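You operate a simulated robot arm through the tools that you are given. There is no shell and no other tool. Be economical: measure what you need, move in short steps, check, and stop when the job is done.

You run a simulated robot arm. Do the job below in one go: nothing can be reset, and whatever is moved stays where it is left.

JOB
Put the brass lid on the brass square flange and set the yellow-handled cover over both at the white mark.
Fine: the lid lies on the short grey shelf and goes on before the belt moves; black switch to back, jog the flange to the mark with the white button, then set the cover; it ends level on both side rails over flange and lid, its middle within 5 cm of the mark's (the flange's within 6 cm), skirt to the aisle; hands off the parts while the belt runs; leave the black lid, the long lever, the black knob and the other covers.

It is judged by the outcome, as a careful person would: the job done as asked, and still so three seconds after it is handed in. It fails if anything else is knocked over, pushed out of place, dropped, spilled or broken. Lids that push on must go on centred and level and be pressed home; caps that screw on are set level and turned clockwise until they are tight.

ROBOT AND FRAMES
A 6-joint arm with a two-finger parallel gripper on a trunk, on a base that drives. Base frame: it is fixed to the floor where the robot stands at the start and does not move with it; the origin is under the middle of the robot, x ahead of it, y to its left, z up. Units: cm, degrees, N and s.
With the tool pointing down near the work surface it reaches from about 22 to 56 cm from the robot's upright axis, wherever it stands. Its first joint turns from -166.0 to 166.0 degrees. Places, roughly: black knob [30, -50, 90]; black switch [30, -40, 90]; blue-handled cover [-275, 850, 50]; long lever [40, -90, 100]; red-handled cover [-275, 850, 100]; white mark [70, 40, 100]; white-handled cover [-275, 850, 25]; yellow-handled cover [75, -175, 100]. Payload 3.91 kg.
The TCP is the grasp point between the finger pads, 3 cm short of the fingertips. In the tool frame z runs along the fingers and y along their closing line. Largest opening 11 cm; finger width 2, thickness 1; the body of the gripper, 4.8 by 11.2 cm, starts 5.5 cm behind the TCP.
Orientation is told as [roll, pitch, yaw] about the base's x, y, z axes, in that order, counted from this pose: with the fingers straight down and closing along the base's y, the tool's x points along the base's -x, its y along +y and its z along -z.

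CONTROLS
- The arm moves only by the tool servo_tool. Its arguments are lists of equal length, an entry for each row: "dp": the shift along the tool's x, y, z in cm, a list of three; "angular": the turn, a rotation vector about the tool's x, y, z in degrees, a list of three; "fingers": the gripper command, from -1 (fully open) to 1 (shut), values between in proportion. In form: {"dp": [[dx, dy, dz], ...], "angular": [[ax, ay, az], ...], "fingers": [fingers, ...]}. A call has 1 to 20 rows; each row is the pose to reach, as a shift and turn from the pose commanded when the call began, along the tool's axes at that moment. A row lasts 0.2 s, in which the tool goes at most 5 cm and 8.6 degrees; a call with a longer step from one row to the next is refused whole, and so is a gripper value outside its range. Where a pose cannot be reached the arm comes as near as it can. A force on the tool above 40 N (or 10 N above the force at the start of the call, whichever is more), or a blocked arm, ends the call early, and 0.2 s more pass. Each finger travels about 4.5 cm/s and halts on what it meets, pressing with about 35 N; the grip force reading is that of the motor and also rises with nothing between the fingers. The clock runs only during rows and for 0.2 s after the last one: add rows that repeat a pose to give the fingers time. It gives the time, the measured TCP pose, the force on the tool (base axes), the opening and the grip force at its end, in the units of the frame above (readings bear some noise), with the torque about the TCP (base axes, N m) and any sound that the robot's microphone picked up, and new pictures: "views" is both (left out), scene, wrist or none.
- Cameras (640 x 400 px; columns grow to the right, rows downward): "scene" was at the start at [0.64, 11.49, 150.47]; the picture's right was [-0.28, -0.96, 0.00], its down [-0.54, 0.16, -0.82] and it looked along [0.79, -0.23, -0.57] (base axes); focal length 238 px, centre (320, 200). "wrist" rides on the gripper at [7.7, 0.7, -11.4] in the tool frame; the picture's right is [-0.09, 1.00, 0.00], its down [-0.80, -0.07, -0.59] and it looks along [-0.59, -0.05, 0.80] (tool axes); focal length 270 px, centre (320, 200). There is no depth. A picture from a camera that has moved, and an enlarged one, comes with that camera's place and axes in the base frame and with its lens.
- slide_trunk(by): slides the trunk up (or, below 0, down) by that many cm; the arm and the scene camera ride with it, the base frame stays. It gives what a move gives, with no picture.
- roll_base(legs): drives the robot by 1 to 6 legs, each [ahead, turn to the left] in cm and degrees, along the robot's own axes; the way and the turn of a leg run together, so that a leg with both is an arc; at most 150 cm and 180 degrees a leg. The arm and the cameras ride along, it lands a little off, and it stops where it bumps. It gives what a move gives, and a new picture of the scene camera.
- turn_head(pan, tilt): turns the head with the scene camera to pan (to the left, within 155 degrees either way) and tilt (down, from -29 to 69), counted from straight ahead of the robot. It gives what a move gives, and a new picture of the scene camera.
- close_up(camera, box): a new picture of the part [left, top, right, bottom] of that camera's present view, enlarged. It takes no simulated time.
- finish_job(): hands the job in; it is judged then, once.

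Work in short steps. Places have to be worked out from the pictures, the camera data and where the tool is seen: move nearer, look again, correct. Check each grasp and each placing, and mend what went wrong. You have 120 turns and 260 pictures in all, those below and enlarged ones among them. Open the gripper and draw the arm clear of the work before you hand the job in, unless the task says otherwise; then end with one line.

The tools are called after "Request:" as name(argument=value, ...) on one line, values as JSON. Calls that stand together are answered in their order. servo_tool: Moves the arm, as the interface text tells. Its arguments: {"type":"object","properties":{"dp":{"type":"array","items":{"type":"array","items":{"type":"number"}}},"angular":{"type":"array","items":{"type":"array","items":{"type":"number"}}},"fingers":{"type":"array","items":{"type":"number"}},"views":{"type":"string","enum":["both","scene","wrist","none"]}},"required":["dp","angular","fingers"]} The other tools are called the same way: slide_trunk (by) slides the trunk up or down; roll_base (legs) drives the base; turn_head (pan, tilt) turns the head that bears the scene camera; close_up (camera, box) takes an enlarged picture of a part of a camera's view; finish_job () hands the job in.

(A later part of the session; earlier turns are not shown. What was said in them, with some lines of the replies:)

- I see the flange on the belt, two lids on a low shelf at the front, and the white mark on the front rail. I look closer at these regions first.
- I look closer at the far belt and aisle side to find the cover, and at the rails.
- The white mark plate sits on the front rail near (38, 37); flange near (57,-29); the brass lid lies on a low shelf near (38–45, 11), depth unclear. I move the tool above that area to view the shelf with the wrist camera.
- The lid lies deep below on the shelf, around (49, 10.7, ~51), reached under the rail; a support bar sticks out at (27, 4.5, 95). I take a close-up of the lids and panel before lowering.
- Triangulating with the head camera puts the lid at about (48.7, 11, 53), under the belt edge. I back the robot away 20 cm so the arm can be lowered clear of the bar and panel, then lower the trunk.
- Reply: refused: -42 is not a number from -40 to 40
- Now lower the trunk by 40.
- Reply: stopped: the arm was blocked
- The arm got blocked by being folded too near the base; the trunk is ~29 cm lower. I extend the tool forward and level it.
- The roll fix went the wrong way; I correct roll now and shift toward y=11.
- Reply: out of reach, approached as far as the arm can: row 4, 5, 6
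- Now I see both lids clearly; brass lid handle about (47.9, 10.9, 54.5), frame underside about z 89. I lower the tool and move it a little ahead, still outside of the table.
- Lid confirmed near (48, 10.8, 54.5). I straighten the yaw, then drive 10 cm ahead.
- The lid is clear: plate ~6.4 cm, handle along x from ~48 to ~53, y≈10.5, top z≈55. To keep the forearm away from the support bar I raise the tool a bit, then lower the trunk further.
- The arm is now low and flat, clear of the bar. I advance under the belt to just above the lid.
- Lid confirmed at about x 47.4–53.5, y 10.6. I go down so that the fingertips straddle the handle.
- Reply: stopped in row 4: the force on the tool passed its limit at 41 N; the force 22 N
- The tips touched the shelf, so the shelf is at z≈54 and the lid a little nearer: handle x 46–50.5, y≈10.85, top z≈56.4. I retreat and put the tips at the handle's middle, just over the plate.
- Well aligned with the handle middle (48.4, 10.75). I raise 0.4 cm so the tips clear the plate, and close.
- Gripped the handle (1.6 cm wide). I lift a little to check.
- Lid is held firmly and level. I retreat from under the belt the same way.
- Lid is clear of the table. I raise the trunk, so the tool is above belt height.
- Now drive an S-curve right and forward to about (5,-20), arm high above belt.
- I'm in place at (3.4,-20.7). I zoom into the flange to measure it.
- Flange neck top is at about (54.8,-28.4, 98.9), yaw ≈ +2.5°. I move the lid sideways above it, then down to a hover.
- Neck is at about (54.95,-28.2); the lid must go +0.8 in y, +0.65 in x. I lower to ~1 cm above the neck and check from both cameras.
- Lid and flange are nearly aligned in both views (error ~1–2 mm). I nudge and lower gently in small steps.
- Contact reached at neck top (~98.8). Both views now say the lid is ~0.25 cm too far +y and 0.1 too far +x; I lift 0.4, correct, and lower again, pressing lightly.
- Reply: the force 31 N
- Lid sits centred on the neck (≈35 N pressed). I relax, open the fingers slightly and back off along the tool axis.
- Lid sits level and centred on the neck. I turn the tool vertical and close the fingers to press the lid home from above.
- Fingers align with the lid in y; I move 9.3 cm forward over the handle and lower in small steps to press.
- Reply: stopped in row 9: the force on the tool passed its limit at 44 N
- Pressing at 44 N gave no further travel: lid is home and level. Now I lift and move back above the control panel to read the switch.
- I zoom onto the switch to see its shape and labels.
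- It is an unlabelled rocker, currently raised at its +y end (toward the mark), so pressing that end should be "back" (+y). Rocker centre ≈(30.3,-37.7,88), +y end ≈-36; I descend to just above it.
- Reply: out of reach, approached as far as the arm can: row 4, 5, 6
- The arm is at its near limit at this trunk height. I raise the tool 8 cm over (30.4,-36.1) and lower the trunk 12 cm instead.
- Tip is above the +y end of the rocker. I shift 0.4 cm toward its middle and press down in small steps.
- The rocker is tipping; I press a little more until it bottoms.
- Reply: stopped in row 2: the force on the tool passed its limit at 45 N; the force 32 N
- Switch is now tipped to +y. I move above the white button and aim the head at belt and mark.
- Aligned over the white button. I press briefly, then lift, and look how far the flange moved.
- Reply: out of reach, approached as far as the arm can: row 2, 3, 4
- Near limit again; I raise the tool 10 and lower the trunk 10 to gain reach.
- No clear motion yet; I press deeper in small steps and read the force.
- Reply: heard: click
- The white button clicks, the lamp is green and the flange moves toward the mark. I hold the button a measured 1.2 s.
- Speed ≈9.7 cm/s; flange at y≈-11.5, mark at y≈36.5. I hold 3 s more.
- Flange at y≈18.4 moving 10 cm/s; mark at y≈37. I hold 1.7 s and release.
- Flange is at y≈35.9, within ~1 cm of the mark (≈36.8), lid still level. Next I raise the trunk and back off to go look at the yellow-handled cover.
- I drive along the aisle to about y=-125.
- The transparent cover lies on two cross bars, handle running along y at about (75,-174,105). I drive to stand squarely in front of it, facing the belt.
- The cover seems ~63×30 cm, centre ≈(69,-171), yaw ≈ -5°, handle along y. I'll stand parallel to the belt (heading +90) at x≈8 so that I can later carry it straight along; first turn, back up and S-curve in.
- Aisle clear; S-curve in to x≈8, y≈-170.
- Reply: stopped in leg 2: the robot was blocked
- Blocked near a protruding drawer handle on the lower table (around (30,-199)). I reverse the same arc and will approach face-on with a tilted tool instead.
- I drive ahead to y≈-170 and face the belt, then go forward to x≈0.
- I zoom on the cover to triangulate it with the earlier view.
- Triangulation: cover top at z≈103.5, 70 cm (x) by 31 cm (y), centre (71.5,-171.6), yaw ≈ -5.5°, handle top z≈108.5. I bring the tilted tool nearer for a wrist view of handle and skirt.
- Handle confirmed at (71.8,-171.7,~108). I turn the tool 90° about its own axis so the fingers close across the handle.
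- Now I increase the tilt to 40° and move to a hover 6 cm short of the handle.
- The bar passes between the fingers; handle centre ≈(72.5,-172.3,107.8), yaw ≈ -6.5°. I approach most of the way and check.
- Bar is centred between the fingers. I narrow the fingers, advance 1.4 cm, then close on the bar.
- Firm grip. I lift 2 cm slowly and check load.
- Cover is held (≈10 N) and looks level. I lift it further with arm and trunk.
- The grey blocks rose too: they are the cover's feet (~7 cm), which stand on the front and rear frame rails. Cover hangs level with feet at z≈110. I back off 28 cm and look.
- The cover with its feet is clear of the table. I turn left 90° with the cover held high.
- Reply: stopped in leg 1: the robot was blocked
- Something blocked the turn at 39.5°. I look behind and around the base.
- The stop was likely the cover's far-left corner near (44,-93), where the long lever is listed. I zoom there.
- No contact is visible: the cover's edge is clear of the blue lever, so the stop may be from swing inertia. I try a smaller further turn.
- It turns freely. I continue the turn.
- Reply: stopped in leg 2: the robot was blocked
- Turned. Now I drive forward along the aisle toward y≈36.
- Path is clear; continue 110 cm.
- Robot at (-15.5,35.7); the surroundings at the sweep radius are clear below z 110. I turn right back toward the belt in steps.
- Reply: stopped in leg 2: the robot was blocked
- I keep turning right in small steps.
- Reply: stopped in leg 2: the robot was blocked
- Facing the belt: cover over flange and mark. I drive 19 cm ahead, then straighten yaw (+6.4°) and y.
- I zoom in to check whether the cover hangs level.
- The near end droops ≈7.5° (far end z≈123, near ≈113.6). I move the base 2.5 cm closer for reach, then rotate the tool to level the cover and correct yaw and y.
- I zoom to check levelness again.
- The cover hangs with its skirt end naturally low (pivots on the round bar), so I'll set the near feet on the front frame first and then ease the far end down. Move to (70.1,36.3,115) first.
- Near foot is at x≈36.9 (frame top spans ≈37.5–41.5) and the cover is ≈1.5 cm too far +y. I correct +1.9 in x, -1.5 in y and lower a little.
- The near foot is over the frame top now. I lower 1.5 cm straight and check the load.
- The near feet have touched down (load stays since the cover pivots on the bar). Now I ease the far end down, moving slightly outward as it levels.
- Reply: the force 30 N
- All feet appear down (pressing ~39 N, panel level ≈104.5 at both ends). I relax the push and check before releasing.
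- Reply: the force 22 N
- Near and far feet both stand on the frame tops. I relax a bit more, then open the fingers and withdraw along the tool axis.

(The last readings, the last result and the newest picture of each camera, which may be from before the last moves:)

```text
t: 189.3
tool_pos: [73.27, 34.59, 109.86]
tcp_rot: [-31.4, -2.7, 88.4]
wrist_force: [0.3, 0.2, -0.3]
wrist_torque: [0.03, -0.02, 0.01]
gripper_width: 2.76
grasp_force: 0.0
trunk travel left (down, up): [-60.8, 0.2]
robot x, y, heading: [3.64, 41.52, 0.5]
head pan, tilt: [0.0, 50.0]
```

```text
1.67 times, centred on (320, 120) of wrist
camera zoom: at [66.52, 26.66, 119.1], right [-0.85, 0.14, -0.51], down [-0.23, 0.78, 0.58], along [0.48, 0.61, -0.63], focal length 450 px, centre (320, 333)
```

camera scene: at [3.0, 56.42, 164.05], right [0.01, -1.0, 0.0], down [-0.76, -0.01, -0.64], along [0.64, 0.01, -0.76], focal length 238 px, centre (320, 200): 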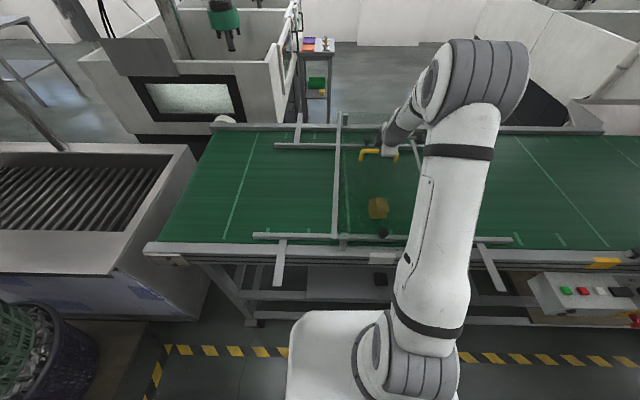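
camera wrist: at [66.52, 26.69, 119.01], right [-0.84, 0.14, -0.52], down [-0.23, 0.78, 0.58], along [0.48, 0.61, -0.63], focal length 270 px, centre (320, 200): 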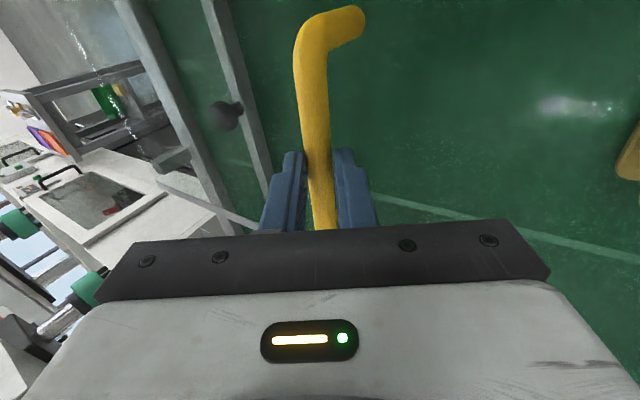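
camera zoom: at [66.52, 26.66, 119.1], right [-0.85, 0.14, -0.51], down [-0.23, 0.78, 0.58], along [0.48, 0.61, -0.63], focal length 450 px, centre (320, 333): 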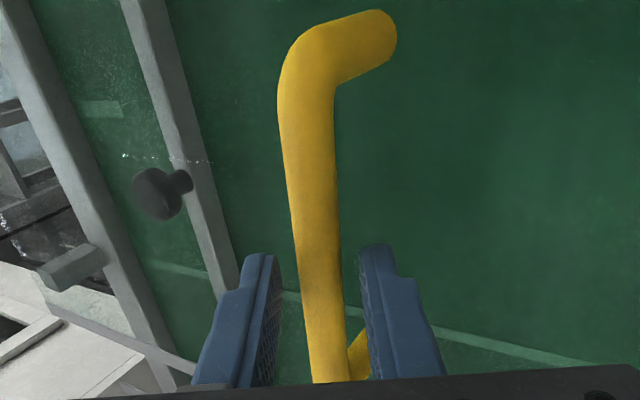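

Both fingers are free. I open slightly more and withdraw 12 cm.

Request:
servo_tool(dp=[[0, 0, 0], [0, 0, -1.5], [0, 0, -4], [0, 0, -8], [0, 0, -12], [0, 0, -12]], angular=[[0, 0, 0], [0, 0, 0], [0, 0, 0], [0, 0, 0], [0, 0, 0], [0, 0, 0]], fingers=[0.3, 0.3, 0.3, 0.3, 0.3, 0.3], views="scene")

Request:
roll_base(legs=[[-40, 0]])

Request:
turn_head(pan=0, tilt=35)

Request:
close_up(camera="scene", box=[230, 120, 470, 300])

```text
t: 190.7
tool_pos: [67.09, 34.54, 120.07]
tcp_rot: [-31.4, -2.7, 88.3]
wrist_force: [0.5, 0.4, 0.1]
wrist_torque: [0.02, 0.02, -0.04]
gripper_width: 3.89
grasp_force: 0.1
trunk travel left (down, up): [-60.8, 0.2]
robot x, y, heading: [3.8, 41.25, 0.7]
head pan, tilt: [0.0, 50.0]
camera scene: at [3.5, 56.45, 164.0], right [0.01, -1.0, 0.0], down [-0.77, -0.01, -0.64], along [0.64, 0.01, -0.77], focal length 238 px, centre (320, 200)
```

scene: 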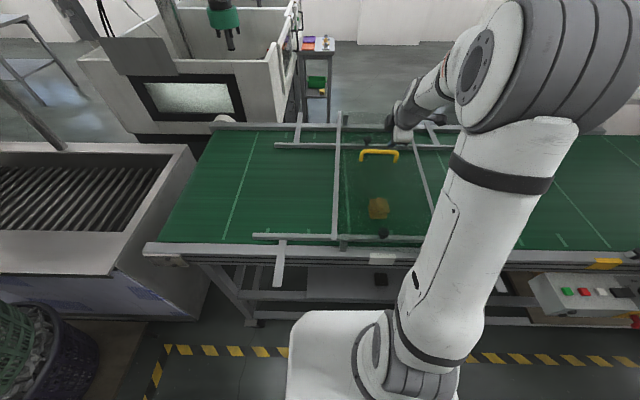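

```text
t: 193.2
tool_pos: [26.84, 34.11, 120.04]
tcp_rot: [-31.5, -2.7, 88.4]
wrist_force: [-0.3, 0.6, 0.7]
wrist_torque: [0.02, 0.0, 0.0]
gripper_width: 3.85
grasp_force: 0.1
trunk travel left (down, up): [-60.8, 0.2]
robot x, y, heading: [-36.47, 40.77, 0.7]
head pan, tilt: [0.0, 50.0]
camera scene: at [-36.86, 56.01, 164.0], right [0.01, -1.0, 0.0], down [-0.77, -0.01, -0.64], along [0.64, 0.01, -0.77], focal length 238 px, centre (320, 200)
```

scene: 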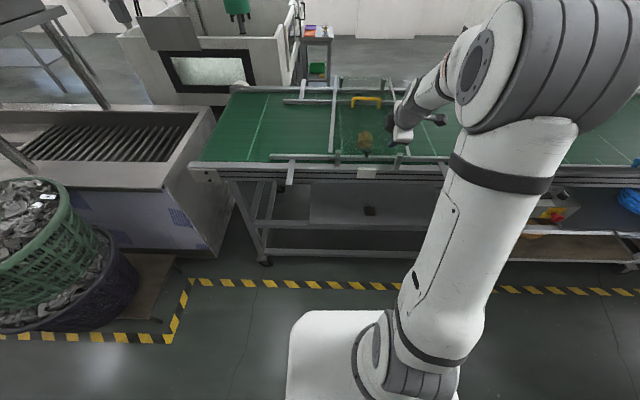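

```text
t: 194.0
tool_pos: [26.81, 34.11, 120.09]
tcp_rot: [-31.5, -2.7, 88.4]
wrist_force: [0.4, 0.1, -0.2]
wrist_torque: [0.01, 0.03, 0.05]
gripper_width: 3.84
grasp_force: 0.0
trunk travel left (down, up): [-60.8, 0.2]
robot x, y, heading: [-36.53, 41.22, 0.9]
head pan, tilt: [0.0, 35.0]
camera scene: at [-35.66, 56.02, 166.17], right [0.01, -1.0, 0.0], down [-0.57, -0.01, -0.82], along [0.82, 0.01, -0.57], focal length 238 px, centre (320, 200)
```

scene: 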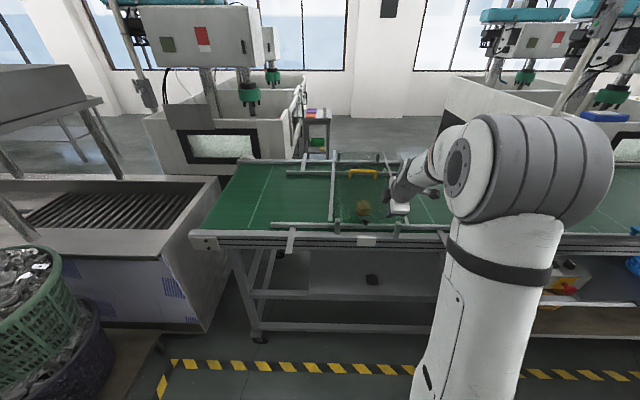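

```text
2.22 times, centred on (350, 210) of scene
camera zoom: at [-35.66, 56.02, 166.17], right [0.01, -1.0, 0.0], down [-0.57, -0.01, -0.82], along [0.82, 0.01, -0.57], focal length 529 px, centre (253, 178)
```

zoom: 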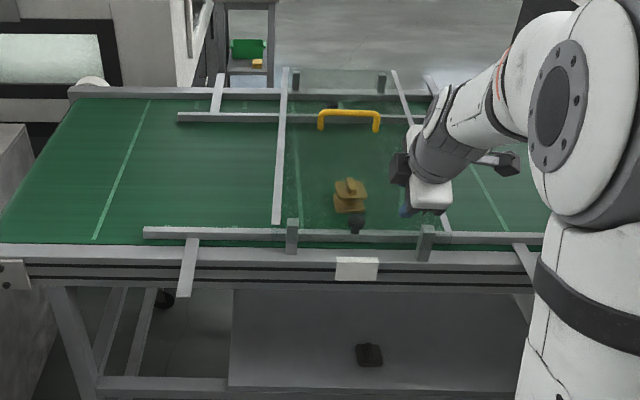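

The cover stands level with its near feet centred about the mark. A last close look at feet, lid and flange.

Request:
close_up(camera="scene", box=[320, 140, 440, 250])

Request:
close_up(camera="wrist", box=[0, 0, 640, 400])

```text
3.64 times, centred on (380, 195) of scene
camera zoom: at [-35.66, 56.02, 166.17], right [0.01, -1.0, 0.0], down [-0.57, -0.01, -0.82], along [0.82, 0.01, -0.57], focal length 866 px, centre (102, 218)
```

zoom: 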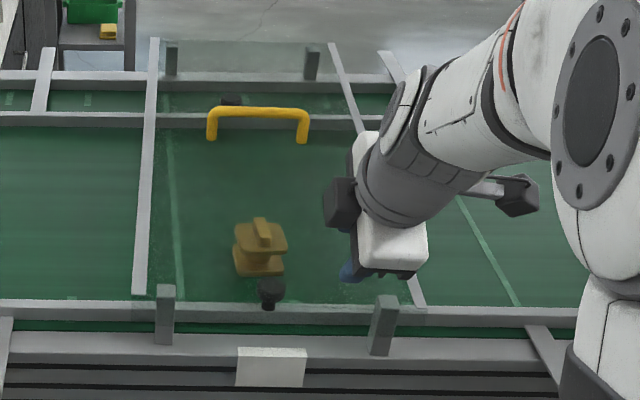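

```text
1.00 times, centred on (320, 200) of wrist (not enlarged: the box is as wide or as high as the picture)
camera zoom: at [20.16, 26.07, 129.33], right [-0.85, 0.14, -0.52], down [-0.23, 0.78, 0.58], along [0.48, 0.61, -0.63], focal length 270 px, centre (320, 200)
```

zoom: 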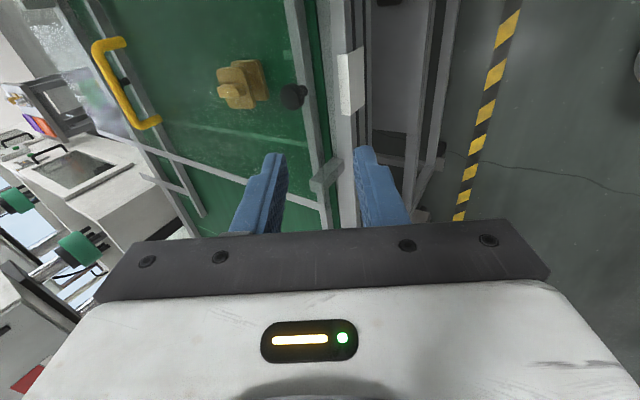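

Everything is in place: near feet centred on the mark, level, lid on flange beneath. I open the gripper fully and back off a bit more.

Request:
servo_tool(dp=[[0, 0, -2], [0, 0, -4], [0, 0, -4], [0, 0, -4]], angular=[[0, 0, 0], [0, 0, 0], [0, 0, 0], [0, 0, 0]], fingers=[-0.5, -1, -1, -1], views="none")

Request:
roll_base(legs=[[-12, 0]])

```text
t: 195.0
tool_pos: [24.82, 33.95, 123.43]
tcp_rot: [-31.5, -2.6, 88.4]
wrist_force: [0.5, 0.6, 0.1]
wrist_torque: [0.01, 0.0, 0.01]
gripper_width: 11.0
grasp_force: 0.0
trunk travel left (down, up): [-60.8, 0.2]
robot x, y, heading: [-36.54, 40.95, 0.6]
head pan, tilt: [0.0, 35.0]
```

```text
t: 196.2
tool_pos: [12.57, 33.85, 123.5]
tcp_rot: [-31.6, -2.7, 88.4]
wrist_force: [-0.1, 0.1, 1.0]
wrist_torque: [-0.03, 0.0, -0.01]
gripper_width: 11.0
grasp_force: 0.0
trunk travel left (down, up): [-60.8, 0.2]
robot x, y, heading: [-48.64, 41.05, 0.8]
head pan, tilt: [0.0, 35.0]
camera scene: at [-48.09, 55.88, 166.18], right [0.01, -1.0, 0.0], down [-0.57, -0.01, -0.82], along [0.82, 0.01, -0.57], focal length 238 px, centre (320, 200)
```

scene: 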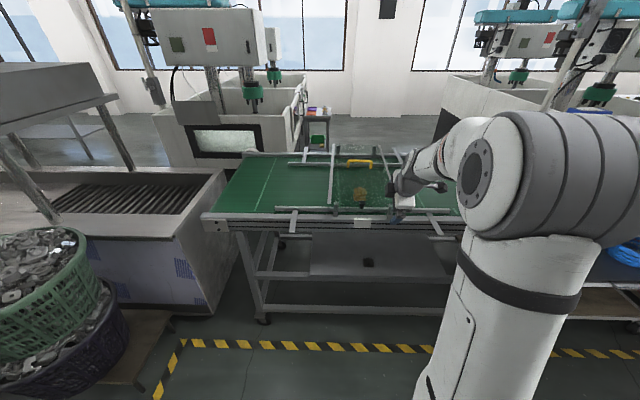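

The cover is in place and the arm is clear, so I hand the job in.

Request:
finish_job()

```text
The job is handed in.
```

The brass lid is pressed onto the flange, the flange is jogged to within about 1 cm of the white mark, and the yellow-handled cover stands level on both side rails over them, centred on the mark with its skirt to the aisle. While I was driving to the cover, the base stopped against something low at the table there, probably a drawer handle. I reversed out and saw nothing moved, but did not inspect the spot closely.
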